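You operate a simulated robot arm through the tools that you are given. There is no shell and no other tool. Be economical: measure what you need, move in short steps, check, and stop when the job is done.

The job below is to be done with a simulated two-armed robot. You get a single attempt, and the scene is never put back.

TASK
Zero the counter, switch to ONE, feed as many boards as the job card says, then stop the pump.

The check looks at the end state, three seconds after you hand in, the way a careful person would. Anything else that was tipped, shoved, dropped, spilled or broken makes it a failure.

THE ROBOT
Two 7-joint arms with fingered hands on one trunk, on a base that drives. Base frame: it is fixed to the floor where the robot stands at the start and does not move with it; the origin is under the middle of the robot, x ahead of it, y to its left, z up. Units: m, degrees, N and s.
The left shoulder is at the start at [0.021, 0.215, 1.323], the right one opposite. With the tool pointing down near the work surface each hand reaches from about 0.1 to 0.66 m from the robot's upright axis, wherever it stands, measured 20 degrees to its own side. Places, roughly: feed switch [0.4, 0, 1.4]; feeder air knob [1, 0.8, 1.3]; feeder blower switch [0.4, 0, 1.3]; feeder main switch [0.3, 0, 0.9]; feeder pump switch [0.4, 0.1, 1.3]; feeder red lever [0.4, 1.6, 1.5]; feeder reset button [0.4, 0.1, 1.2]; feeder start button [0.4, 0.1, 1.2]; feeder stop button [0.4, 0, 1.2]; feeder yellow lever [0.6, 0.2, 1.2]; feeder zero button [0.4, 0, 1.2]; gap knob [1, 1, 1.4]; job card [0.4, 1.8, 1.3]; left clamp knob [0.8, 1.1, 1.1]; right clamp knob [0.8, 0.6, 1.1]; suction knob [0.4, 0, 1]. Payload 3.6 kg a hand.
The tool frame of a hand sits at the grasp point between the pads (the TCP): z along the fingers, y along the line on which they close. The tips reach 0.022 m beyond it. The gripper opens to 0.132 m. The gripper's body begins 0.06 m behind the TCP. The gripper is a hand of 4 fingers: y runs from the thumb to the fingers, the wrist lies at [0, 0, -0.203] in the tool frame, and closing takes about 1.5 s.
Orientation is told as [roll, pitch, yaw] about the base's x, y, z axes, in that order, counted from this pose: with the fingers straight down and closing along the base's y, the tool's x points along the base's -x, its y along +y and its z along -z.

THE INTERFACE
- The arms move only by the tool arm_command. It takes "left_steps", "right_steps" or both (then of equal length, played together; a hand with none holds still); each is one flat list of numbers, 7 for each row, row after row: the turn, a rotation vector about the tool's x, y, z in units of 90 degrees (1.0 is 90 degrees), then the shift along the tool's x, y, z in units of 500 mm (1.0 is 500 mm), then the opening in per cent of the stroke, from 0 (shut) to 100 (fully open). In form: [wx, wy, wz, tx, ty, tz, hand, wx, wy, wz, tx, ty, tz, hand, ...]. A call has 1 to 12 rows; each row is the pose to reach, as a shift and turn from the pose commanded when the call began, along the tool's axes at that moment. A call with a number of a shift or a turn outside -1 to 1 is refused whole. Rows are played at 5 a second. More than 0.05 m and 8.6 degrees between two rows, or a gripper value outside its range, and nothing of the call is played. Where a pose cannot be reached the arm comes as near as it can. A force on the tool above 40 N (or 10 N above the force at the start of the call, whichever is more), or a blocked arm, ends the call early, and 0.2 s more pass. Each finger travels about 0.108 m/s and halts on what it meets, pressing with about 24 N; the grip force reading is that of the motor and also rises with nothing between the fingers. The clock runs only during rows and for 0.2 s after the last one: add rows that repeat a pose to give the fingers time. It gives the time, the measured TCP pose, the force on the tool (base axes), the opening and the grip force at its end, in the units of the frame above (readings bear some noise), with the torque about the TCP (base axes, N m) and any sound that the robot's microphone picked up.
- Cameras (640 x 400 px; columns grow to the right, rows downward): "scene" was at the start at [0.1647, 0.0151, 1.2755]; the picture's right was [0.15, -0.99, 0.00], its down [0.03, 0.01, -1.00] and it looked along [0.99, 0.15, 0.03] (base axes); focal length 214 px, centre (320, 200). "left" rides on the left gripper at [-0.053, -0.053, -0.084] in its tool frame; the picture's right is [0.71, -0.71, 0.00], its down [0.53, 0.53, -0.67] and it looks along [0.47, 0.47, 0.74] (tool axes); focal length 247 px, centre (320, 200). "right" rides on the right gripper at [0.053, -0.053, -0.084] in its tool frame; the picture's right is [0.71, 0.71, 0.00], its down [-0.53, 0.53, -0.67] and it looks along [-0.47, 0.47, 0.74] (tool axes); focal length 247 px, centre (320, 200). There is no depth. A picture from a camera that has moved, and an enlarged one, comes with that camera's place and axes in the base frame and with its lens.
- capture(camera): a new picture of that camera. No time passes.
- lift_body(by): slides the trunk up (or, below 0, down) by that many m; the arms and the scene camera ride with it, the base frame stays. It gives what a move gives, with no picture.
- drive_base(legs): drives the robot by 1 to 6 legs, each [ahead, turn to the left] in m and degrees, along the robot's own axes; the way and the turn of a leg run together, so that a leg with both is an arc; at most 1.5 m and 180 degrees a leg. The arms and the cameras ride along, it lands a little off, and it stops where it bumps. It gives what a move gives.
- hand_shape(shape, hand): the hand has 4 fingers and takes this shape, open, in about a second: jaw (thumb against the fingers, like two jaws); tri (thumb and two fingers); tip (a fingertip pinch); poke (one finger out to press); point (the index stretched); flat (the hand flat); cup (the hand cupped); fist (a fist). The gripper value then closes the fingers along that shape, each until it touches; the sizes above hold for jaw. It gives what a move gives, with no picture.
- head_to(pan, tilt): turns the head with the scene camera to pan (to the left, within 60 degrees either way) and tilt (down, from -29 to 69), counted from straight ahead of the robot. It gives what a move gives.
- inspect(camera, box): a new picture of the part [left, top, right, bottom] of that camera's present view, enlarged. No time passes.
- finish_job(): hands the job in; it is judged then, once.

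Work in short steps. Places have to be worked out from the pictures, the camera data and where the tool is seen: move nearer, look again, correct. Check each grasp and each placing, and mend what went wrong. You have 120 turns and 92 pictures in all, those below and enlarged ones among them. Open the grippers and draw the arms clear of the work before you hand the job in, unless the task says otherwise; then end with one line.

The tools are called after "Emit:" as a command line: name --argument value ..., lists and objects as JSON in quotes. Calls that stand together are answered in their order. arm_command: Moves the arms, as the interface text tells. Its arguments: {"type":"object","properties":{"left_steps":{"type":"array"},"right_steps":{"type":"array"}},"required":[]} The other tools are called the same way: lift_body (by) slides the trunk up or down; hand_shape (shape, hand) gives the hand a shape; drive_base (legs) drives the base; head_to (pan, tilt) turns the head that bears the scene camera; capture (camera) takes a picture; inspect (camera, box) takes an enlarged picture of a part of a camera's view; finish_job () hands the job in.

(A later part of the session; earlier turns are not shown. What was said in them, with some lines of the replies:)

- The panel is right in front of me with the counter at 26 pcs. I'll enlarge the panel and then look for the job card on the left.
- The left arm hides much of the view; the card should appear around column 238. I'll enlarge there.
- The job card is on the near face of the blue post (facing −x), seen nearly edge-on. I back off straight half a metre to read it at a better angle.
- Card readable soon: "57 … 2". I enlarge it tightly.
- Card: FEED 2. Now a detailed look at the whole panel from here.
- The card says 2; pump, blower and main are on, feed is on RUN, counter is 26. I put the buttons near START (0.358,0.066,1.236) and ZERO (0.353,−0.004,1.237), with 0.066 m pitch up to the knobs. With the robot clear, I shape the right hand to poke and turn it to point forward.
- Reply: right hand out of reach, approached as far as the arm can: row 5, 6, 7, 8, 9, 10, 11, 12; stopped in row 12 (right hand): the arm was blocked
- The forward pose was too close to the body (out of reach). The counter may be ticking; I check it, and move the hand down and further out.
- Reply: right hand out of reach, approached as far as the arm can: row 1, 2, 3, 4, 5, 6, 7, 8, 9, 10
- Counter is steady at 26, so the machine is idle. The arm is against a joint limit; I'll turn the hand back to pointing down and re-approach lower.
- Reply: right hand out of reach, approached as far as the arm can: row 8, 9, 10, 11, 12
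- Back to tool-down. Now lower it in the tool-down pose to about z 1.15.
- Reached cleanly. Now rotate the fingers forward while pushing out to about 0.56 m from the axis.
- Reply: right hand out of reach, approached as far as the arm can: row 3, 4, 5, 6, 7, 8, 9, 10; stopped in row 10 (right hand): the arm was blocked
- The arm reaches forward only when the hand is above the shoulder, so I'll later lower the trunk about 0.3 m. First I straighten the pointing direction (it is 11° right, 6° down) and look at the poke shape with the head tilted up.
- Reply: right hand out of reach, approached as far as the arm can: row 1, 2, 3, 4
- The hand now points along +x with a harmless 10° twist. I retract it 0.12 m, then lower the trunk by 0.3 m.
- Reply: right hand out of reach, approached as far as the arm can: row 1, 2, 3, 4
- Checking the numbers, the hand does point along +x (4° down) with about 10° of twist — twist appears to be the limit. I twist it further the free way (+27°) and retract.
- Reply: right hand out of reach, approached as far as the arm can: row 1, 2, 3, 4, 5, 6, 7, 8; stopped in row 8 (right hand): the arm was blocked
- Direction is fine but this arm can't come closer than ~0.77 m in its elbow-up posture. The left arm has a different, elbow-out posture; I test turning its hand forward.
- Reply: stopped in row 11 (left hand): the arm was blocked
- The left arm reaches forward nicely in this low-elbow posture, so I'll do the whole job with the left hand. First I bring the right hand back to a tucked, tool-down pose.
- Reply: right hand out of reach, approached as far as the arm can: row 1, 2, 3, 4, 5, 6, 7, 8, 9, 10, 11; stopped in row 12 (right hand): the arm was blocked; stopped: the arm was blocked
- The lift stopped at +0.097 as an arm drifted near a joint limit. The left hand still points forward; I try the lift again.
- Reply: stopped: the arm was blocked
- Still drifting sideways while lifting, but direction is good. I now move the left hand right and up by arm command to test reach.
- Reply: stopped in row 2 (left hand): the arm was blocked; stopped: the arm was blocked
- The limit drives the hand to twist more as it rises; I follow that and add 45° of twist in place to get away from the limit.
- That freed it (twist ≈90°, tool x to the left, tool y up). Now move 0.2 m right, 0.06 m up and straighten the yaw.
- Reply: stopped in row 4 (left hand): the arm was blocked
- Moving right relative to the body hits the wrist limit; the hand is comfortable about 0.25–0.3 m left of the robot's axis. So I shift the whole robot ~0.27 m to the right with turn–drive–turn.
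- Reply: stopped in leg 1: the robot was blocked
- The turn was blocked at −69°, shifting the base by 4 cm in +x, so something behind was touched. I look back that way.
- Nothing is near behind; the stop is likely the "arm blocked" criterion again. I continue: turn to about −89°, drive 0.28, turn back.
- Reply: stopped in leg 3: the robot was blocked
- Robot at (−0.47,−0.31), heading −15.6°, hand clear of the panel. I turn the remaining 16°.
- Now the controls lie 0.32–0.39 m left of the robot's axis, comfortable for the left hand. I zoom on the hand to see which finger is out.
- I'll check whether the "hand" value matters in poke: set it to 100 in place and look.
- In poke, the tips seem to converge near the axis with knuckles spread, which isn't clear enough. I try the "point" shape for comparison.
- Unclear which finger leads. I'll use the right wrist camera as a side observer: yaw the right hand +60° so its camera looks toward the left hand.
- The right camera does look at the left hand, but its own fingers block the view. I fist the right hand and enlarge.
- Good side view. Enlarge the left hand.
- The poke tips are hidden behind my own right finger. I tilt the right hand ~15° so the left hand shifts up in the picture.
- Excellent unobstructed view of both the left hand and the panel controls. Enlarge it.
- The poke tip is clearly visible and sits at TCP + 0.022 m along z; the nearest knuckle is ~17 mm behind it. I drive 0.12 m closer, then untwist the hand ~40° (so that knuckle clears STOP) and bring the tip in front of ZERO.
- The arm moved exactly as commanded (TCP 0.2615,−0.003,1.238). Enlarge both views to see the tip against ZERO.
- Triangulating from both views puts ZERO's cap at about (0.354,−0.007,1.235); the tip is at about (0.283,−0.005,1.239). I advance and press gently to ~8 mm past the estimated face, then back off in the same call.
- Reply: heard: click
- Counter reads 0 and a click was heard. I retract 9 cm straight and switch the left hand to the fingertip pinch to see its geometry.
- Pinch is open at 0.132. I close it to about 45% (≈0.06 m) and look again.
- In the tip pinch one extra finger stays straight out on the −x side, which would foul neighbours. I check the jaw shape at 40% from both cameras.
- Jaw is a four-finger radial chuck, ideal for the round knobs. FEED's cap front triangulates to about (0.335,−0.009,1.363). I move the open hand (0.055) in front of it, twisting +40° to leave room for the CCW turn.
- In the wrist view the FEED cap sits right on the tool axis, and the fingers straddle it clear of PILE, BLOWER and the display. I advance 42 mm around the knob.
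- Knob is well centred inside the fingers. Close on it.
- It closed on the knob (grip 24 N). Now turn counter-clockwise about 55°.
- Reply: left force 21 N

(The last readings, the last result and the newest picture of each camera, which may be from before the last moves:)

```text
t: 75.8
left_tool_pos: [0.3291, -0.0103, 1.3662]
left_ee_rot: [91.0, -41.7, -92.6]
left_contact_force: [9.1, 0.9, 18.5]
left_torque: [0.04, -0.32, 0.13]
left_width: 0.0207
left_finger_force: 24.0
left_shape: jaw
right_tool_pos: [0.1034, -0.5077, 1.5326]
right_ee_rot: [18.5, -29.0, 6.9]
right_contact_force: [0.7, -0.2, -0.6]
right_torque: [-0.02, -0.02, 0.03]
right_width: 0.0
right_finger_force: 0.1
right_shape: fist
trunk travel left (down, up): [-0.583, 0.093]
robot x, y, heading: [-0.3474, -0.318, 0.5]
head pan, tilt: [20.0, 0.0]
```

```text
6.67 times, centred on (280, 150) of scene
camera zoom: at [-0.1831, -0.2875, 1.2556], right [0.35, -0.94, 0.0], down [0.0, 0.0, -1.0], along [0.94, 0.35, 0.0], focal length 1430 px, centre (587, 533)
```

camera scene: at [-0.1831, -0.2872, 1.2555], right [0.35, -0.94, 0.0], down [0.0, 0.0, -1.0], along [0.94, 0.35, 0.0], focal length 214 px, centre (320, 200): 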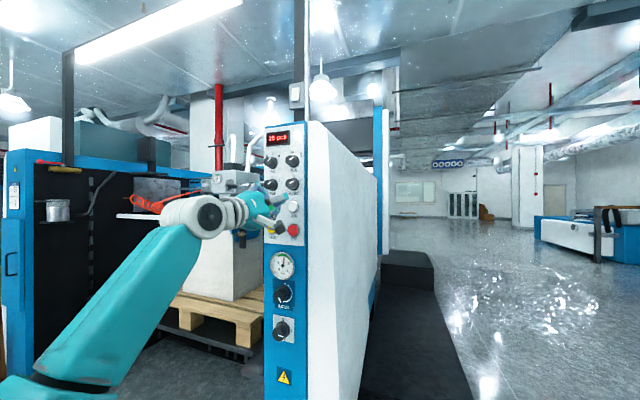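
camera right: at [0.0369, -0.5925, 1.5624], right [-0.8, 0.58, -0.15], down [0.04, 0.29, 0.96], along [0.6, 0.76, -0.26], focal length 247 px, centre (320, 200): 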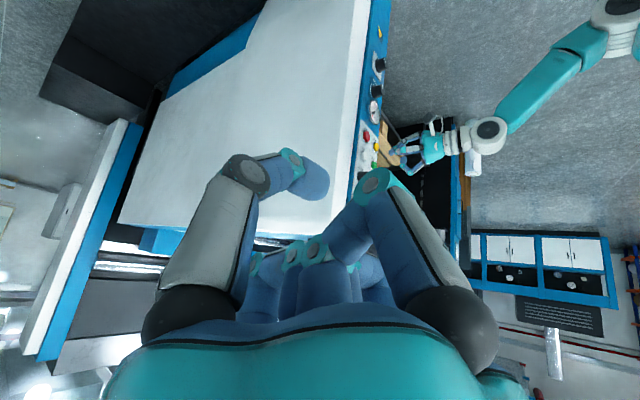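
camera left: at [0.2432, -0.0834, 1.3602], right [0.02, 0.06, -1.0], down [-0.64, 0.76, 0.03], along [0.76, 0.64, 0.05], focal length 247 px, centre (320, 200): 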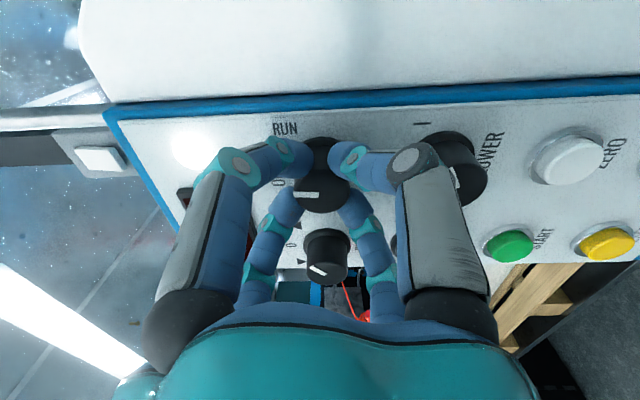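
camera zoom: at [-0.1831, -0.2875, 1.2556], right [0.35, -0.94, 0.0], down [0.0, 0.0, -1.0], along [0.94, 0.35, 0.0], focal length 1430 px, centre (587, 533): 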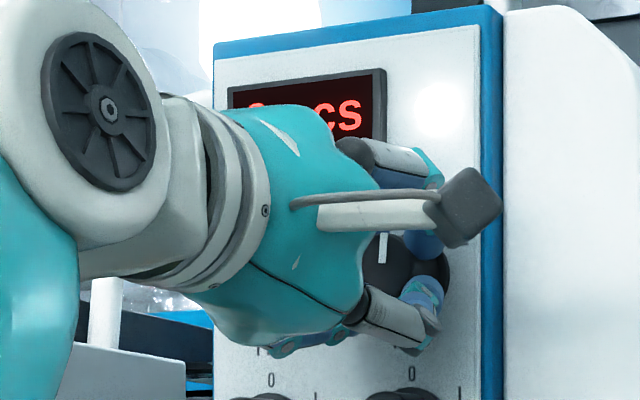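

The knob turned with the hand and its pointer now looks vertical, at ONE. Release, back off, and check.

Emit:
arm_command --left_steps '[0, 0, 0, 0, 0, 0, 42, 0, 0, 0, 0, 0, 0, 42, 0, 0, 0, 0, 0, 0, 42, 0, 0, 0, 0, 0, 0, 42, 0, 0, 0, 0, 0, -0.05, 42, 0, 0, 0, 0, 0, -0.1, 42, 0, 0, 0, 0, 0, -0.16, 42, 0, 0, 0, 0, 0, -0.16, 42]'

Emit:
capture --camera "left"

Emit:
inspect --camera "scene" --box '[250, 120, 310, 180]'

```text
t: 77.6
left_tool_pos: [0.2496, -0.0067, 1.3625]
left_ee_rot: [90.6, -41.7, -92.2]
left_contact_force: [-0.2, 0.0, -0.4]
left_torque: [0.03, 0.0, 0.02]
left_width: 0.0549
left_finger_force: 0.0
left_shape: jaw
right_tool_pos: [0.1051, -0.5073, 1.533]
right_ee_rot: [18.5, -28.9, 7.0]
right_contact_force: [-0.9, 0.6, -0.6]
right_torque: [-0.01, -0.04, 0.04]
right_width: 0.0
right_finger_force: 0.1
right_shape: fist
trunk travel left (down, up): [-0.583, 0.093]
robot x, y, heading: [-0.3466, -0.3189, 0.5]
head pan, tilt: [20.0, 0.0]
```

```text
31 pictures are left
camera left: at [0.1633, -0.0801, 1.3566], right [0.01, 0.06, -1.0], down [-0.64, 0.76, 0.04], along [0.77, 0.64, 0.04], focal length 247 px, centre (320, 200)
```

left: 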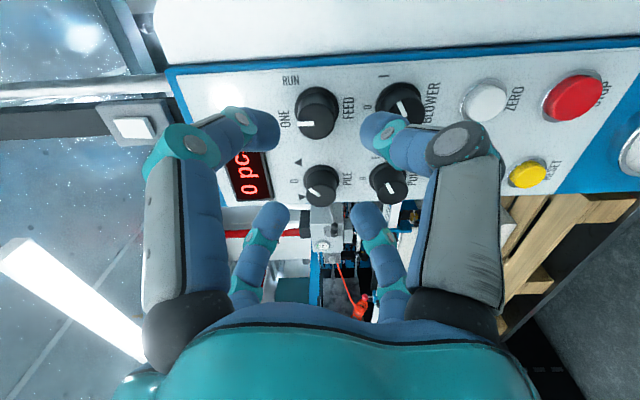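

```text
6.67 times, centred on (280, 150) of scene
camera zoom: at [-0.1826, -0.287, 1.2555], right [0.35, -0.94, 0.0], down [0.0, 0.0, -1.0], along [0.94, 0.35, 0.0], focal length 1430 px, centre (587, 533)
```

zoom: 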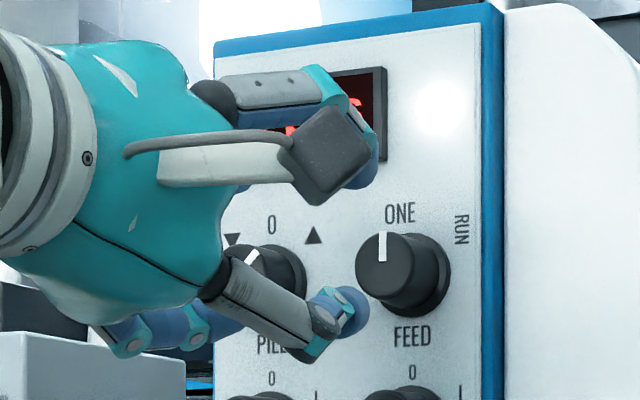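

FEED points at ONE and the counter is 0. Next: poke shape, and move in front of START with the same geometry that worked for ZERO (offset +0.07 in y).

Emit:
hand_shape --hand "left" --shape "poke"

Emit:
arm_command --left_steps '[0, 0, 0.05, 0.06, -0.02, 0.01, 0, 0, 0, 0.1, 0.12, -0.04, 0.02, 0, 0, 0, 0.15, 0.18, -0.06, 0.03, 0, 0, 0, 0.18, 0.24, -0.08, 0.036, 0, 0, 0, 0.18, 0.275, -0.096, 0.036, 0, 0, 0, 0.18, 0.275, -0.096, 0.036, 0]'

Emit:
inspect --camera "right" --box '[350, 120, 450, 195]'

Emit:
capture --camera "left"

```text
t: 78.5
left_tool_pos: [0.2495, -0.0053, 1.3625]
left_ee_rot: [90.5, -41.6, -92.3]
left_contact_force: [-0.2, 0.7, -0.2]
left_torque: [-0.03, 0.02, 0.0]
left_width: 0.0
left_finger_force: 0.0
left_shape: poke
right_tool_pos: [0.1036, -0.5081, 1.5339]
right_ee_rot: [18.5, -28.9, 6.9]
right_contact_force: [-0.1, -0.4, -0.4]
right_torque: [-0.03, 0.05, 0.01]
right_width: 0.0
right_finger_force: 0.0
right_shape: fist
trunk travel left (down, up): [-0.583, 0.093]
robot x, y, heading: [-0.3428, -0.3208, 0.5]
head pan, tilt: [20.0, 0.0]
```

```text
t: 79.9
left_tool_pos: [0.2707, 0.0634, 1.2346]
left_ee_rot: [90.4, -25.5, -92.1]
left_contact_force: [-0.6, -0.6, 0.1]
left_torque: [0.02, 0.02, -0.02]
left_width: 0.0
left_finger_force: 0.1
left_shape: poke
right_tool_pos: [0.1031, -0.5075, 1.5315]
right_ee_rot: [18.5, -28.9, 6.8]
right_contact_force: [0.2, -0.2, -0.3]
right_torque: [0.0, -0.01, 0.0]
right_width: 0.0
right_finger_force: 0.0
right_shape: fist
trunk travel left (down, up): [-0.583, 0.093]
robot x, y, heading: [-0.3401, -0.3217, 0.2]
head pan, tilt: [20.0, 0.0]
```

```text
5.33 times, centred on (400, 158) of right
camera zoom: at [0.037, -0.5922, 1.5624], right [-0.8, 0.58, -0.15], down [0.04, 0.29, 0.96], along [0.6, 0.76, -0.26], focal length 1317 px, centre (-107, 427)
```

zoom: 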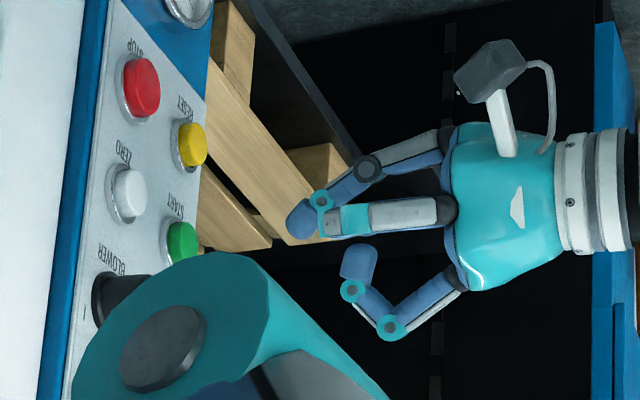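

```text
28 pictures are left
camera left: at [0.1847, -0.0059, 1.2091], right [0.02, 0.33, -0.94], down [-0.65, 0.72, 0.24], along [0.76, 0.6, 0.23], focal length 247 px, centre (320, 200)
```

left: 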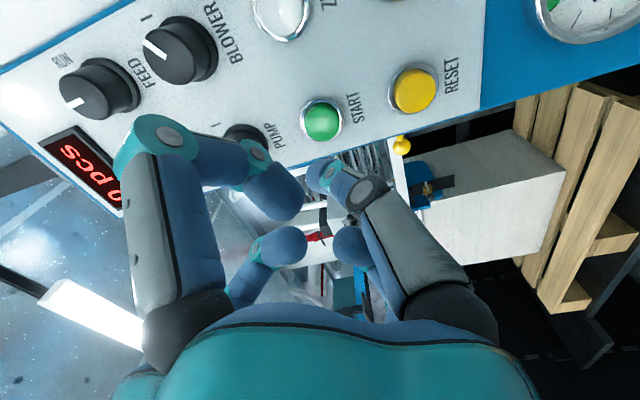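

START triangulates to about (0.357,0.059,1.234), straight ahead of the tip. Press it once (≈9 mm past the face estimate) and retract in one call.

Emit:
arm_command --left_steps '[0, 0, 0, 0, 0, 0.06, 0, 0, 0, 0, 0, 0, 0.11, 0, 0, 0, 0, 0, 0, 0.128, 0, 0, 0, 0, 0, 0, 0.138, 0, 0, 0, 0, 0, 0, 0.146, 0, 0, 0, 0, 0, 0, 0.146, 0, 0, 0, 0, 0, 0, 0.1, 0, 0, 0, 0, 0, 0, 0.06, 0, 0, 0, 0, 0, 0, 0.06, 0]'

Emit:
inspect --camera "scene" --box '[240, 120, 320, 250]'

```text
t: 81.9
left_tool_pos: [0.303, 0.0614, 1.2337]
left_ee_rot: [90.4, -25.5, -92.1]
left_contact_force: [0.7, 0.4, -0.7]
left_torque: [0.01, -0.01, -0.04]
left_width: 0.0
left_finger_force: 0.1
left_shape: poke
right_tool_pos: [0.1058, -0.5085, 1.5333]
right_ee_rot: [18.5, -28.9, 6.9]
right_contact_force: [-0.5, 0.3, 0.0]
right_torque: [-0.02, 0.04, 0.01]
right_width: 0.0
right_finger_force: 0.1
right_shape: fist
trunk travel left (down, up): [-0.583, 0.093]
robot x, y, heading: [-0.3466, -0.3195, 0.3]
head pan, tilt: [20.0, 0.0]
heard: click
```

```text
3.08 times, centred on (280, 185) of scene
camera zoom: at [-0.1817, -0.287, 1.2553], right [0.35, -0.94, 0.0], down [0.0, 0.0, -1.0], along [0.94, 0.35, 0.0], focal length 660 px, centre (443, 246)
```

zoom: 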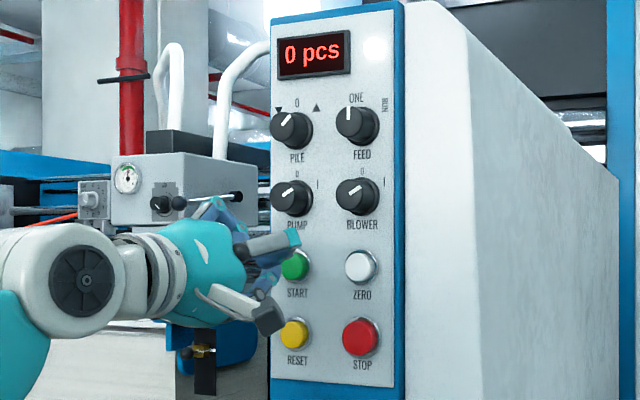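

A click was heard but the counter still shows 0; a feed may take a moment. I wait two seconds and look again.

Emit:
arm_command --left_steps '[0, 0, 0, 0, 0, 0, 0, 0, 0, 0, 0, 0, 0, 0, 0, 0, 0, 0, 0, 0, 0, 0, 0, 0, 0, 0, 0, 0, 0, 0, 0, 0, 0, 0, 0, 0, 0, 0, 0, 0, 0, 0, 0, 0, 0, 0, 0, 0, 0, 0, 0, 0, 0, 0, 0, 0, 0, 0, 0, 0, 0, 0, 0, 0, 0, 0, 0, 0, 0, 0]'

Emit:
inspect --camera "scene" --box '[200, 110, 320, 240]'

```text
t: 84.1
left_tool_pos: [0.3016, 0.0632, 1.2339]
left_ee_rot: [90.4, -25.5, -92.1]
left_contact_force: [0.0, 0.9, 1.0]
left_torque: [-0.03, 0.02, -0.01]
left_width: 0.0
left_finger_force: 0.0
left_shape: poke
right_tool_pos: [0.1043, -0.508, 1.5331]
right_ee_rot: [18.5, -29.1, 6.9]
right_contact_force: [0.9, 0.1, 0.0]
right_torque: [0.03, -0.04, 0.02]
right_width: 0.0
right_finger_force: 0.1
right_shape: fist
trunk travel left (down, up): [-0.583, 0.093]
robot x, y, heading: [-0.3465, -0.32, 0.1]
head pan, tilt: [20.0, 0.0]
```

```text
3.08 times, centred on (260, 175) of scene
camera zoom: at [-0.1831, -0.2869, 1.2555], right [0.35, -0.94, 0.0], down [0.0, 0.0, -1.0], along [0.94, 0.35, 0.0], focal length 660 px, centre (505, 277)
```

zoom: 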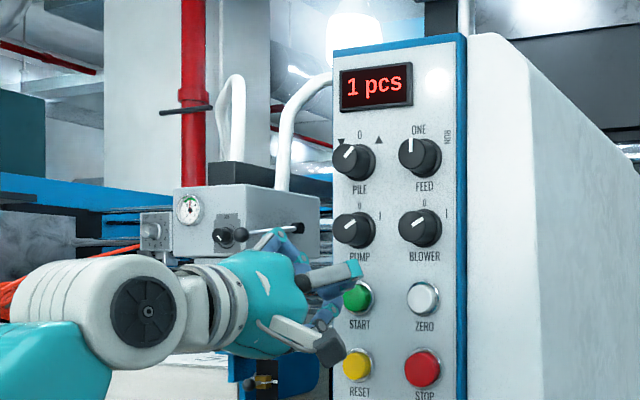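

The counter went to 1: one press feeds one board. I press START a second time the same way and wait.

Emit:
arm_command --left_steps '[0, 0, 0, 0, 0, 0.05, 0, 0, 0, 0, 0, 0, 0.068, 0, 0, 0, 0, 0, 0, 0.078, 0, 0, 0, 0, 0, 0, 0.086, 0, 0, 0, 0, 0, 0, 0.086, 0, 0, 0, 0, 0, 0, 0.04, 0, 0, 0, 0, 0, 0, -0.02, 0, 0, 0, 0, 0, 0, -0.06, 0, 0, 0, 0, 0, 0, -0.06, 0, 0, 0, 0, 0, 0, -0.06, 0, 0, 0, 0, 0, 0, -0.06, 0, 0, 0, 0, 0, 0, -0.06, 0]'

Emit:
hand_shape --hand "left" --shape "jaw"

Emit:
inspect --camera "scene" --box '[240, 110, 320, 210]'

```text
t: 86.7
left_tool_pos: [0.2702, 0.0638, 1.2351]
left_ee_rot: [90.4, -25.5, -92.2]
left_contact_force: [-0.7, 0.1, -0.3]
left_torque: [-0.02, 0.01, 0.0]
left_width: 0.0
left_finger_force: 0.0
left_shape: poke
right_tool_pos: [0.1042, -0.5075, 1.5337]
right_ee_rot: [18.6, -29.0, 7.0]
right_contact_force: [-0.4, -1.2, 0.1]
right_torque: [-0.04, -0.01, 0.01]
right_width: 0.0002
right_finger_force: 0.0
right_shape: fist
trunk travel left (down, up): [-0.583, 0.093]
robot x, y, heading: [-0.3423, -0.3206, 0.2]
head pan, tilt: [20.0, 0.0]
heard: click
```

```text
t: 87.6
left_tool_pos: [0.2708, 0.0635, 1.2347]
left_ee_rot: [90.4, -25.6, -92.1]
left_contact_force: [-0.2, 0.1, 1.1]
left_torque: [-0.03, -0.05, 0.01]
left_width: 0.1319
left_finger_force: 0.1
left_shape: jaw
right_tool_pos: [0.1034, -0.5074, 1.5331]
right_ee_rot: [18.6, -28.9, 6.9]
right_contact_force: [-0.6, -0.6, -0.1]
right_torque: [-0.04, -0.02, 0.03]
right_width: 0.0003
right_finger_force: 0.1
right_shape: fist
trunk travel left (down, up): [-0.583, 0.093]
robot x, y, heading: [-0.3434, -0.3214, 0.3]
head pan, tilt: [20.0, 0.0]
```

```text
4.00 times, centred on (280, 160) of scene
camera zoom: at [-0.1831, -0.2869, 1.2555], right [0.35, -0.94, 0.0], down [0.0, 0.0, -1.0], along [0.94, 0.35, 0.0], focal length 858 px, centre (480, 360)
```

zoom: 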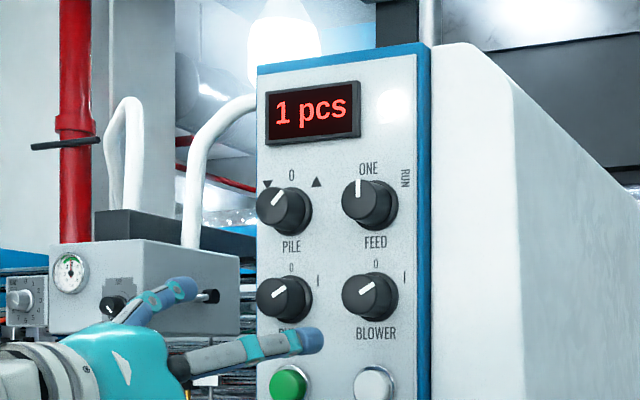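

The second click was heard; the count hasn't updated yet. Meanwhile I position the open jaw in front of PUMP (≈0.340,0.061,1.300) with the +40° pre-twist.

Emit:
arm_command --left_steps '[0, 0, 0.07, -0.01, 0.02, 0.006, 42, 0, 0, 0.15, -0.02, 0.04, 0.012, 42, 0, 0, 0.22, -0.03, 0.06, 0.018, 42, 0, 0, 0.29, -0.04, 0.08, 0.024, 42, 0, 0, 0.37, -0.05, 0.1, 0.03, 42, 0, 0, 0.44, -0.06, 0.115, 0.036, 42, 0, 0, 0.44, -0.06, 0.115, 0.036, 42]'

Emit:
capture --camera "left"

Emit:
inspect --camera "scene" --box '[240, 110, 320, 210]'

```text
t: 89.2
left_tool_pos: [0.2886, 0.0612, 1.3004]
left_ee_rot: [90.3, 14.2, -91.9]
left_contact_force: [0.1, -0.1, 0.5]
left_torque: [0.04, 0.0, -0.02]
left_width: 0.0557
left_finger_force: 0.0
left_shape: jaw
right_tool_pos: [0.1031, -0.5072, 1.5332]
right_ee_rot: [18.5, -29.0, 7.0]
right_contact_force: [0.0, -0.1, -0.4]
right_torque: [-0.02, -0.03, 0.0]
right_width: 0.0001
right_finger_force: 0.0
right_shape: fist
trunk travel left (down, up): [-0.583, 0.093]
robot x, y, heading: [-0.3452, -0.3209, 0.4]
head pan, tilt: [20.0, 0.0]
```

```text
24 pictures are left
camera left: at [0.2038, 0.0241, 1.2353], right [0.03, 0.86, -0.51], down [-0.66, 0.4, 0.63], along [0.75, 0.32, 0.58], focal length 247 px, centre (320, 200)
```

left: 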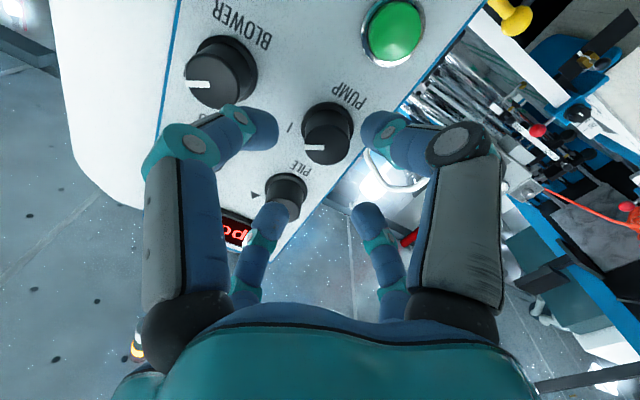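

```text
4.00 times, centred on (280, 160) of scene
camera zoom: at [-0.1831, -0.2869, 1.2555], right [0.35, -0.94, 0.0], down [0.0, 0.0, -1.0], along [0.94, 0.35, 0.0], focal length 858 px, centre (480, 360)
```

zoom: 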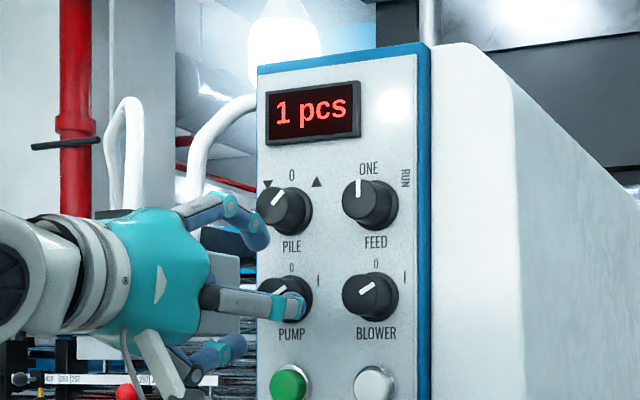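

Still 1. I wait two more seconds before judging whether the second press was taken.

Emit:
arm_command --left_steps '[0, 0, 0.03, 0, 0, -0.02, 42, 0, 0, 0.06, 0, 0, -0.02, 42, 0, 0, 0.12, 0, 0, -0.02, 42, 0, 0, 0.18, 0, 0, -0.02, 42, 0, 0, 0.24, 0, 0, -0.02, 42, 0, 0, 0.28, 0, 0, -0.02, 42, 0, 0, 0.28, 0, 0, -0.02, 42, 0, 0, 0.28, 0, 0, -0.02, 42, 0, 0, 0.28, 0, 0, -0.02, 42, 0, 0, 0.28, 0, 0, -0.02, 42]'

Emit:
inspect --camera "scene" --box '[240, 110, 320, 210]'

```text
t: 91.4
left_tool_pos: [0.2789, 0.0614, 1.3004]
left_ee_rot: [90.5, 39.3, -91.6]
left_contact_force: [0.0, -0.7, 0.7]
left_torque: [0.0, -0.02, 0.02]
left_width: 0.0558
left_finger_force: 0.1
left_shape: jaw
right_tool_pos: [0.1037, -0.5077, 1.5329]
right_ee_rot: [18.5, -29.0, 6.9]
right_contact_force: [0.2, 0.8, -0.4]
right_torque: [0.01, 0.01, 0.02]
right_width: 0.0003
right_finger_force: 0.1
right_shape: fist
trunk travel left (down, up): [-0.583, 0.093]
robot x, y, heading: [-0.3461, -0.3196, 0.2]
head pan, tilt: [20.0, 0.0]
```

```text
4.00 times, centred on (280, 160) of scene
camera zoom: at [-0.1831, -0.2869, 1.2555], right [0.35, -0.94, 0.0], down [0.0, 0.0, -1.0], along [0.94, 0.35, 0.0], focal length 858 px, centre (480, 360)
```

zoom: 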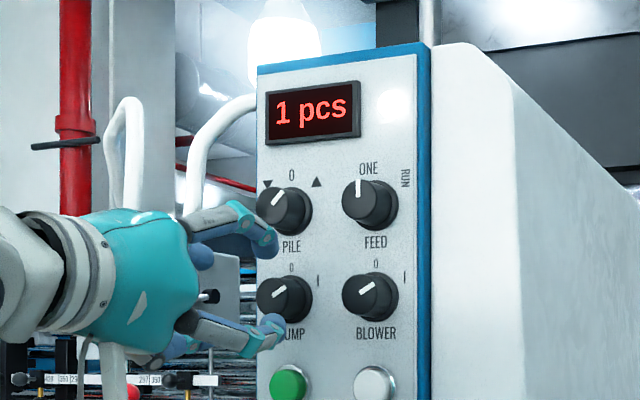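

Still 1 after 6 s, so the second press was probably ignored during the cycle. I check the whole scene for any fault sign before pressing again.

Emit:
capture --camera "scene"

Emit:
inspect --camera "scene" --box '[110, 140, 310, 300]'

```text
21 pictures are left
camera scene: at [-0.1831, -0.2869, 1.2555], right [0.35, -0.94, 0.0], down [0.0, 0.0, -1.0], along [0.94, 0.35, 0.0], focal length 214 px, centre (320, 200)
```

scene: 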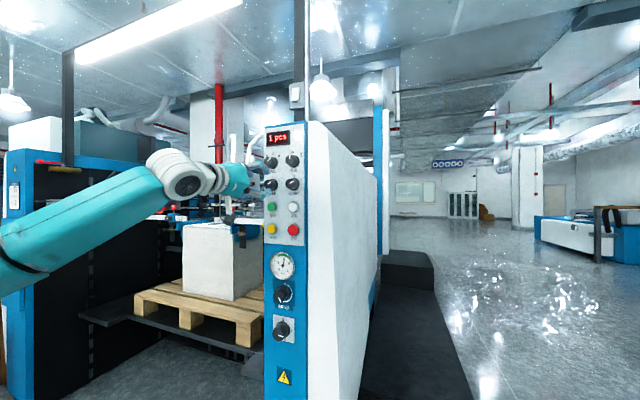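

```text
2.50 times, centred on (210, 220) of scene
camera zoom: at [-0.1831, -0.2869, 1.2555], right [0.35, -0.94, 0.0], down [0.0, 0.0, -1.0], along [0.94, 0.35, 0.0], focal length 536 px, centre (595, 150)
```

zoom: 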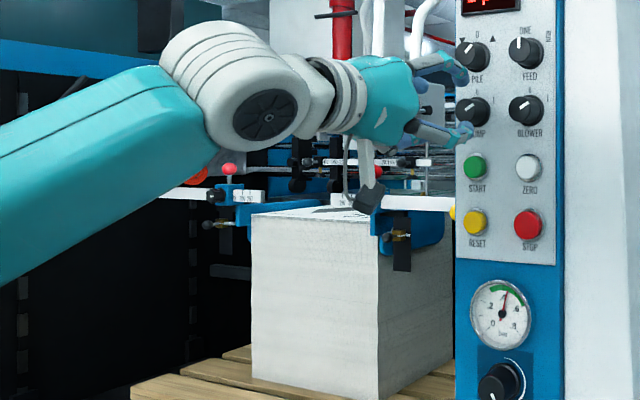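

Vacuum is in the green and nothing looks faulty. I go back to the START standoff in poke shape and press again.

Emit:
arm_command --left_steps '[0, 0, -0.08, 0, 0, -0.04, 42, 0, 0, -0.16, -0.01, -0.01, -0.06, 42, 0, 0, -0.24, -0.02, -0.02, -0.06, 42, 0, 0, -0.32, -0.03, -0.03, -0.06, 42, 0, 0, -0.4, -0.04, -0.05, -0.06, 42, 0, 0, -0.48, -0.05, -0.07, -0.06, 42, 0, 0, -0.56, -0.06, -0.08, -0.06, 42, 0, 0, -0.64, -0.07, -0.09, -0.06, 42, 0, 0, -0.72, -0.08, -0.105, -0.06, 42]'

Emit:
hand_shape --hand "left" --shape "poke"

Emit:
inspect --camera "scene" --box '[240, 110, 320, 210]'

```text
t: 93.4
left_tool_pos: [0.2481, 0.0639, 1.2331]
left_ee_rot: [90.6, -25.6, -92.1]
left_contact_force: [0.2, -0.1, 0.0]
left_torque: [0.01, 0.0, 0.01]
left_width: 0.0557
left_finger_force: 0.1
left_shape: jaw
right_tool_pos: [0.1037, -0.5081, 1.532]
right_ee_rot: [18.5, -29.0, 6.9]
right_contact_force: [-0.2, 0.2, 0.3]
right_torque: [-0.01, -0.01, -0.03]
right_width: 0.0
right_finger_force: 0.0
right_shape: fist
trunk travel left (down, up): [-0.583, 0.093]
robot x, y, heading: [-0.3462, -0.3187, 0.5]
head pan, tilt: [20.0, 0.0]
```

```text
t: 94.3
left_tool_pos: [0.2491, 0.0656, 1.2337]
left_ee_rot: [90.6, -25.6, -92.1]
left_contact_force: [0.0, -0.1, 0.3]
left_torque: [-0.01, -0.03, 0.0]
left_width: 0.0
left_finger_force: 0.0
left_shape: poke
right_tool_pos: [0.1043, -0.5068, 1.5324]
right_ee_rot: [18.5, -29.1, 7.0]
right_contact_force: [-0.1, -0.1, 0.0]
right_torque: [0.01, 0.02, -0.02]
right_width: 0.0001
right_finger_force: 0.1
right_shape: fist
trunk travel left (down, up): [-0.583, 0.093]
robot x, y, heading: [-0.3449, -0.3214, 0.4]
head pan, tilt: [20.0, 0.0]
```

```text
4.00 times, centred on (280, 160) of scene
camera zoom: at [-0.1831, -0.2869, 1.2555], right [0.35, -0.94, 0.0], down [0.0, 0.0, -1.0], along [0.94, 0.35, 0.0], focal length 858 px, centre (480, 360)
```

zoom: 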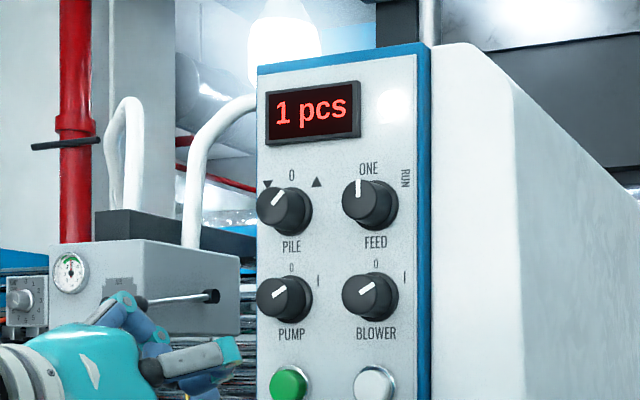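

Still 1 nine seconds later, so I press START once more, then retract and wait.

Emit:
arm_command --left_steps '[0, 0, 0, 0, 0, 0.08, 0, 0, 0, 0, 0, -0.001, 0.15, 0, 0, 0, 0, 0, -0.001, 0.17, 0, 0, 0, 0, 0, -0.001, 0.18, 0, 0, 0, 0, 0, -0.001, 0.188, 0, 0, 0, 0, 0, -0.001, 0.188, 0, 0, 0, 0, 0, 0, 0.13, 0, 0, 0, 0, 0, 0, 0.06, 0, 0, 0, 0, 0, 0, 0, 0, 0, 0, 0, 0, 0, 0, 0, 0, 0, 0, 0, 0, 0, 0, 0, 0, 0, 0, 0, 0, 0]'

Emit:
hand_shape --hand "left" --shape "jaw"

Emit:
inspect --camera "scene" --box '[240, 110, 320, 210]'

```text
t: 96.9
left_tool_pos: [0.2485, 0.0641, 1.2336]
left_ee_rot: [90.4, -25.5, -92.2]
left_contact_force: [0.5, -1.0, 0.0]
left_torque: [0.0, -0.03, -0.03]
left_width: 0.0001
left_finger_force: 0.0
left_shape: poke
right_tool_pos: [0.1035, -0.508, 1.5321]
right_ee_rot: [18.5, -29.0, 6.9]
right_contact_force: [0.0, 0.1, -0.1]
right_torque: [0.03, 0.0, 0.01]
right_width: 0.0002
right_finger_force: 0.0
right_shape: fist
trunk travel left (down, up): [-0.583, 0.093]
robot x, y, heading: [-0.3458, -0.3174, 0.3]
head pan, tilt: [20.0, 0.0]
heard: click
```

```text
t: 97.8
left_tool_pos: [0.2501, 0.065, 1.2341]
left_ee_rot: [90.5, -25.5, -92.1]
left_contact_force: [-0.5, 0.1, 0.3]
left_torque: [0.03, 0.0, -0.01]
left_width: 0.1318
left_finger_force: 0.0
left_shape: jaw
right_tool_pos: [0.1036, -0.507, 1.5336]
right_ee_rot: [18.4, -29.0, 7.0]
right_contact_force: [0.0, -0.5, -0.3]
right_torque: [0.02, 0.0, -0.02]
right_width: 0.0
right_finger_force: 0.0
right_shape: fist
trunk travel left (down, up): [-0.583, 0.093]
robot x, y, heading: [-0.3429, -0.3191, 0.5]
head pan, tilt: [20.0, 0.0]
```

```text
4.00 times, centred on (280, 160) of scene
camera zoom: at [-0.1831, -0.2869, 1.2555], right [0.35, -0.94, 0.0], down [0.0, 0.0, -1.0], along [0.94, 0.35, 0.0], focal length 858 px, centre (480, 360)
```

zoom: 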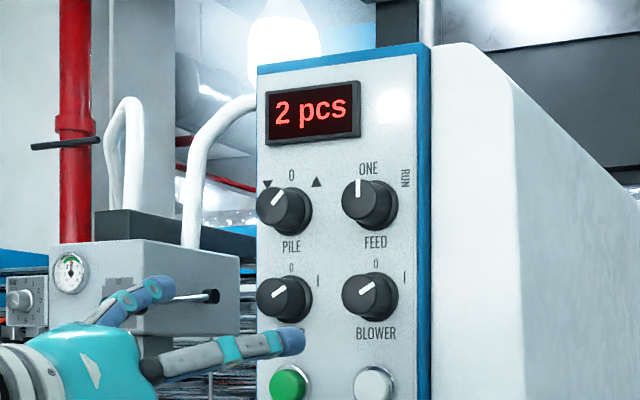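

The counter reads 2. Now position the jaw in front of PUMP with the fingers on the diagonals (twist +65°), opening 0.055.

Emit:
arm_command --left_steps '[0, 0, 0.08, -0.01, 0.02, 0, 42, 0, 0, 0.16, -0.02, 0.04, 0, 42, 0, 0, 0.24, -0.03, 0.06, 0, 42, 0, 0, 0.32, -0.04, 0.08, 0, 42, 0, 0, 0.4, -0.05, 0.1, 0.01, 42, 0, 0, 0.48, -0.057, 0.116, 0.02, 42, 0, 0, 0.56, -0.057, 0.116, 0.03, 42, 0, 0, 0.64, -0.057, 0.116, 0.05, 42, 0, 0, 0.72, -0.057, 0.116, 0.064, 42, 0, 0, 0.72, -0.057, 0.116, 0.064, 42]'

Emit:
capture --camera "left"

Emit:
inspect --camera "scene" --box '[240, 110, 320, 210]'

```text
t: 100.0
left_tool_pos: [0.2811, 0.0622, 1.2984]
left_ee_rot: [90.5, 39.4, -91.6]
left_contact_force: [0.1, -0.9, -0.9]
left_torque: [-0.02, 0.02, -0.04]
left_width: 0.0557
left_finger_force: 0.0
left_shape: jaw
right_tool_pos: [0.1038, -0.5082, 1.5328]
right_ee_rot: [18.5, -29.0, 6.8]
right_contact_force: [0.0, -0.1, -0.5]
right_torque: [0.0, 0.02, 0.04]
right_width: 0.0
right_finger_force: 0.1
right_shape: fist
trunk travel left (down, up): [-0.583, 0.093]
robot x, y, heading: [-0.342, -0.3219, 0.2]
head pan, tilt: [20.0, 0.0]
```

```text
17 pictures are left
camera left: at [0.1972, 0.0572, 1.2234], right [0.03, 0.99, -0.1], down [-0.67, 0.09, 0.74], along [0.74, 0.04, 0.67], focal length 247 px, centre (320, 200)
```

left: 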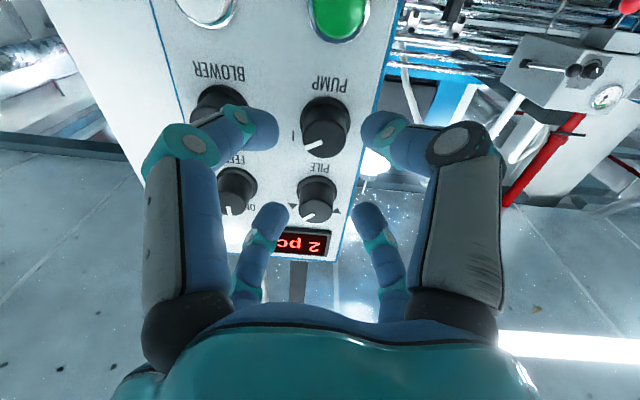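

```text
4.00 times, centred on (280, 160) of scene
camera zoom: at [-0.1831, -0.2869, 1.2555], right [0.35, -0.94, 0.0], down [0.0, 0.0, -1.0], along [0.94, 0.35, 0.0], focal length 858 px, centre (480, 360)
```

zoom: 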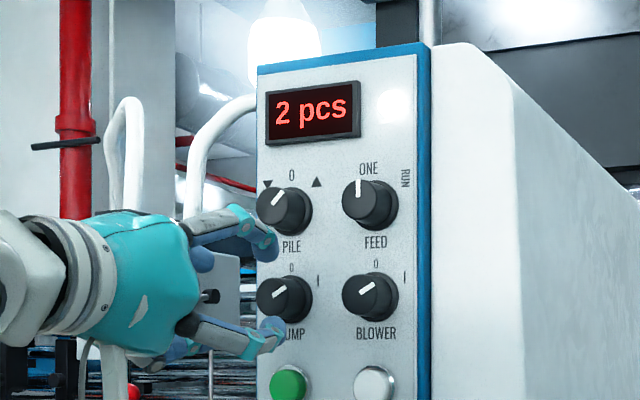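

PUMP's cap is on the tool axis and all fingers fall in the gaps between neighbours. Advance 52 mm around it and close.

Emit:
arm_command --left_steps '[0, 0, 0, 0.002, -0.001, 0.04, 42, 0, 0, 0, 0.003, -0.002, 0.07, 42, 0, 0, 0, 0.003, -0.002, 0.09, 42, 0, 0, 0, 0.003, -0.002, 0.104, 42, 0, 0, 0, 0.003, -0.002, 0.104, 42, 0, 0, 0, 0.003, -0.002, 0.104, 10, 0, 0, 0, 0.003, -0.002, 0.104, 10, 0, 0, 0, 0.003, -0.002, 0.104, 10, 0, 0, 0, 0.003, -0.002, 0.104, 10]'

Emit:
capture --camera "left"

```text
t: 102.0
left_tool_pos: [0.3332, 0.0624, 1.2985]
left_ee_rot: [90.6, 39.3, -91.6]
left_contact_force: [0.6, -0.9, 0.6]
left_torque: [-0.05, 0.02, 0.06]
left_width: 0.0229
left_finger_force: 23.9
left_shape: jaw
right_tool_pos: [0.1034, -0.5076, 1.5327]
right_ee_rot: [18.5, -28.9, 6.9]
right_contact_force: [0.9, 0.1, -0.2]
right_torque: [0.02, 0.01, 0.0]
right_width: 0.0003
right_finger_force: 0.0
right_shape: fist
trunk travel left (down, up): [-0.583, 0.093]
robot x, y, heading: [-0.3448, -0.3243, 0.4]
head pan, tilt: [20.0, 0.0]
```

```text
15 pictures are left
camera left: at [0.2496, 0.057, 1.2237], right [0.03, 0.99, -0.1], down [-0.67, 0.1, 0.74], along [0.74, 0.04, 0.67], focal length 247 px, centre (320, 200)
```

left: 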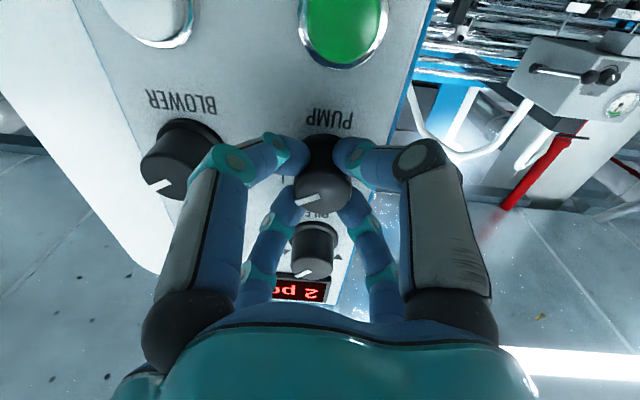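

Grip is good and centred. Turn PUMP 56° counter-clockwise, release, and back off.

Emit:
arm_command --left_steps '[0, 0, -0.08, 0, 0, 0, 10, 0, 0, -0.16, 0, 0, 0, 10, 0, 0, -0.24, 0, 0, 0, 10, 0, 0, -0.32, 0, 0, 0, 10, 0, 0, -0.4, 0, 0, 0, 10, 0, 0, -0.48, 0, 0, 0, 10, 0, 0, -0.56, 0, 0, 0, 10, 0, 0, -0.63, 0, 0, 0, 10, 0, 0, -0.63, 0, 0, 0, 10]'

Emit:
capture --camera "left"

```text
t: 104.0
left_tool_pos: [0.3323, 0.0637, 1.3004]
left_ee_rot: [90.5, -17.4, -92.1]
left_contact_force: [7.5, 2.3, 9.6]
left_torque: [0.0, -0.24, 0.15]
left_width: 0.0227
left_finger_force: 24.2
left_shape: jaw
right_tool_pos: [0.105, -0.5078, 1.5323]
right_ee_rot: [18.5, -28.8, 6.9]
right_contact_force: [0.4, 0.4, 0.6]
right_torque: [-0.01, 0.01, 0.02]
right_width: 0.0
right_finger_force: 0.1
right_shape: fist
trunk travel left (down, up): [-0.583, 0.093]
robot x, y, heading: [-0.3457, -0.3189, 0.6]
head pan, tilt: [20.0, 0.0]
```

```text
14 pictures are left
camera left: at [0.2471, -0.0025, 1.2647], right [0.02, 0.46, -0.89], down [-0.65, 0.68, 0.34], along [0.76, 0.57, 0.32], focal length 247 px, centre (320, 200)
```

left: 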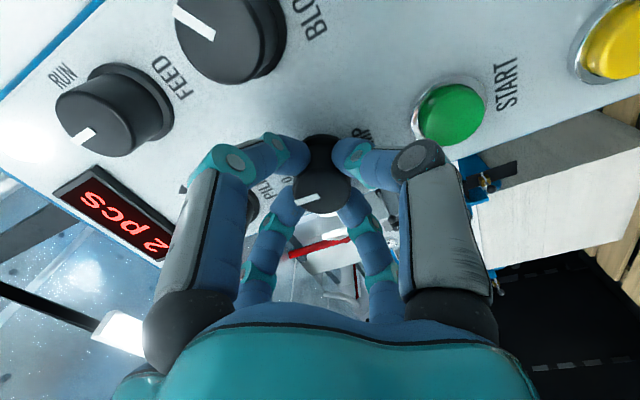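

PUMP's pointer is now about parallel with FEED's vertical pointer. Release and retract 8 cm.

Emit:
arm_command --left_steps '[0, 0, 0, 0, 0, 0, 42, 0, 0, 0, 0, 0, 0, 42, 0, 0, 0, 0, 0, 0, 42, 0, 0, 0, 0, 0, 0, 42, 0, 0, 0, 0, 0, -0.05, 42, 0, 0, 0, 0, 0, -0.1, 42, 0, 0, 0, 0, 0, -0.18, 42, 0, 0, 0, 0, 0, -0.26, 42, 0, 0, 0, 0, 0, -0.26, 42]'

Emit:
inspect --camera "scene" --box '[240, 110, 320, 210]'

Emit:
inspect --camera "scene" --box '[250, 230, 320, 350]'

```text
t: 106.0
left_tool_pos: [0.2024, 0.0667, 1.2965]
left_ee_rot: [90.3, -17.4, -91.9]
left_contact_force: [0.0, -0.2, 1.2]
left_torque: [-0.03, -0.04, -0.02]
left_width: 0.0552
left_finger_force: 0.1
left_shape: jaw
right_tool_pos: [0.1058, -0.507, 1.5329]
right_ee_rot: [18.5, -28.9, 6.9]
right_contact_force: [0.0, 0.7, -1.0]
right_torque: [0.0, 0.0, 0.01]
right_width: 0.0001
right_finger_force: 0.0
right_shape: fist
trunk travel left (down, up): [-0.583, 0.093]
robot x, y, heading: [-0.3458, -0.3189, 0.3]
head pan, tilt: [20.0, 0.0]
```

```text
4.00 times, centred on (280, 160) of scene
camera zoom: at [-0.1823, -0.287, 1.2554], right [0.35, -0.94, 0.0], down [0.0, 0.0, -1.0], along [0.94, 0.35, 0.0], focal length 858 px, centre (480, 360)
```

zoom: 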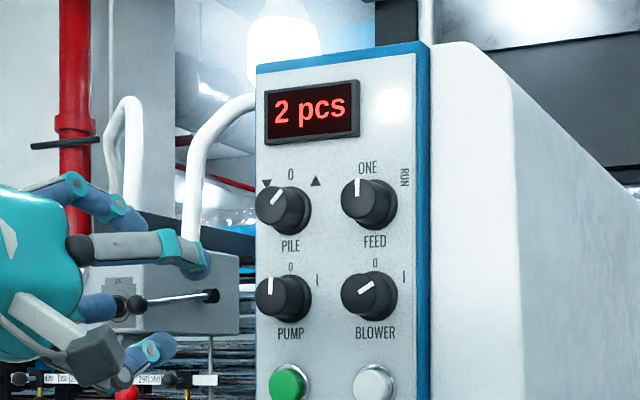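

```text
3.33 times, centred on (285, 290) of scene
camera zoom: at [-0.1823, -0.287, 1.2554], right [0.35, -0.94, 0.0], down [0.0, 0.0, -1.0], along [0.94, 0.35, 0.0], focal length 715 px, centre (437, -100)
```

zoom: 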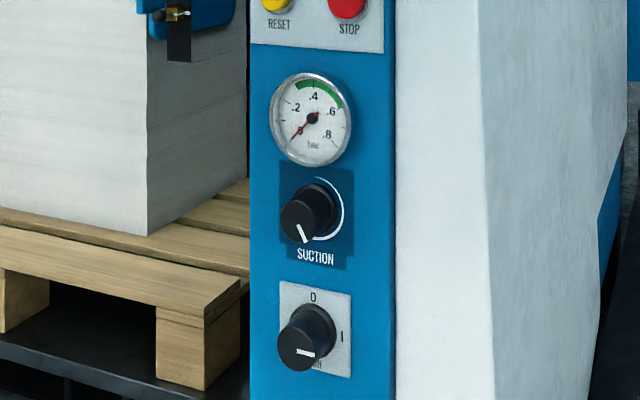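

PUMP is at 0 and the gauge has dropped to 0; counter 2, FEED at ONE, everything else unchanged. I back the robot away and open both hands.

Emit:
drive_base --legs '[[-0.25, 0]]'

Emit:
hand_shape --hand "right" --shape "jaw"

Emit:
hand_shape --hand "left" --shape "jaw"

Emit:
capture --camera "scene"

Emit:
inspect --camera "scene" --box '[230, 110, 370, 260]'

```text
t: 107.9
left_tool_pos: [-0.0506, 0.0658, 1.2985]
left_ee_rot: [90.5, -17.3, -92.1]
left_contact_force: [0.1, 0.3, 0.7]
left_torque: [0.01, 0.0, -0.02]
left_width: 0.0549
left_finger_force: 0.1
left_shape: jaw
right_tool_pos: [-0.1505, -0.5101, 1.5333]
right_ee_rot: [18.5, -29.0, 6.8]
right_contact_force: [-0.3, -1.1, -0.2]
right_torque: [0.01, -0.01, -0.01]
right_width: 0.0002
right_finger_force: 0.0
right_shape: fist
trunk travel left (down, up): [-0.583, 0.093]
robot x, y, heading: [-0.5945, -0.3199, 0.3]
head pan, tilt: [20.0, 0.0]
```

```text
t: 108.8
left_tool_pos: [-0.0477, 0.0649, 1.2976]
left_ee_rot: [90.4, -17.4, -92.0]
left_contact_force: [1.1, 0.1, -0.6]
left_torque: [0.02, -0.02, -0.02]
left_width: 0.0552
left_finger_force: 0.1
left_shape: jaw
right_tool_pos: [-0.1481, -0.51, 1.5341]
right_ee_rot: [18.5, -28.9, 6.9]
right_contact_force: [0.3, -0.3, 0.4]
right_torque: [-0.01, 0.01, -0.05]
right_width: 0.1318
right_finger_force: 0.0
right_shape: jaw
trunk travel left (down, up): [-0.583, 0.093]
robot x, y, heading: [-0.5969, -0.3208, 0.2]
head pan, tilt: [20.0, 0.0]
```

```text
t: 109.7
left_tool_pos: [-0.0491, 0.0649, 1.2984]
left_ee_rot: [90.5, -17.5, -92.1]
left_contact_force: [-0.4, -0.2, -0.5]
left_torque: [-0.02, -0.02, 0.04]
left_width: 0.132
left_finger_force: 0.0
left_shape: jaw
right_tool_pos: [-0.147, -0.5087, 1.533]
right_ee_rot: [18.5, -28.9, 6.8]
right_contact_force: [-1.6, 1.5, -0.4]
right_torque: [-0.01, -0.01, 0.02]
right_width: 0.1318
right_finger_force: 0.2
right_shape: jaw
trunk travel left (down, up): [-0.583, 0.093]
robot x, y, heading: [-0.5958, -0.3222, 0.2]
head pan, tilt: [20.0, 0.0]
```

```text
11 pictures are left
camera scene: at [-0.4352, -0.2885, 1.2555], right [0.35, -0.94, 0.0], down [0.0, 0.0, -1.0], along [0.94, 0.35, 0.0], focal length 214 px, centre (320, 200)
```

scene: 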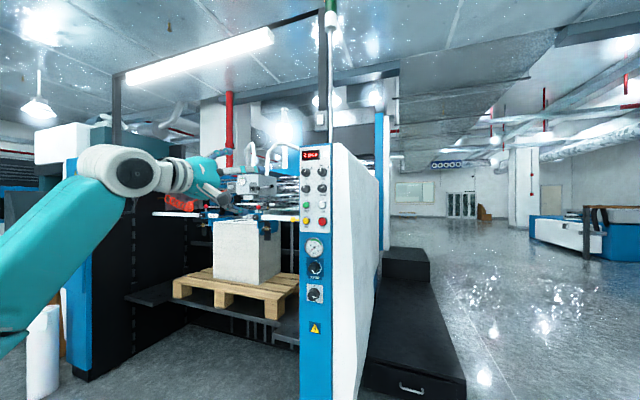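

```text
2.67 times, centred on (300, 185) of scene
camera zoom: at [-0.4352, -0.2885, 1.2555], right [0.35, -0.94, 0.0], down [0.0, 0.0, -1.0], along [0.94, 0.35, 0.0], focal length 572 px, centre (373, 240)
```

zoom: 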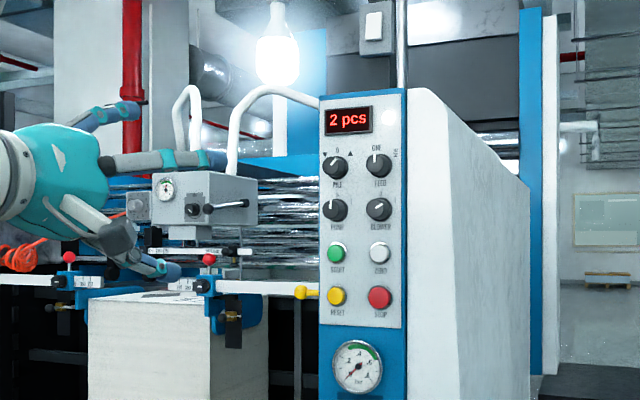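

The counter shows 2, FEED is on ONE, the pump is off, the robot is clear and both hands are open. Handing in.

Emit:
finish_job

```text
The job is handed in.
```

The job is handed in: I zeroed the counter, switched FEED to ONE, fed 2 boards as the job card says (the counter reads 2), then stopped the pump. It took three START presses, because the second one didn't feed a board.
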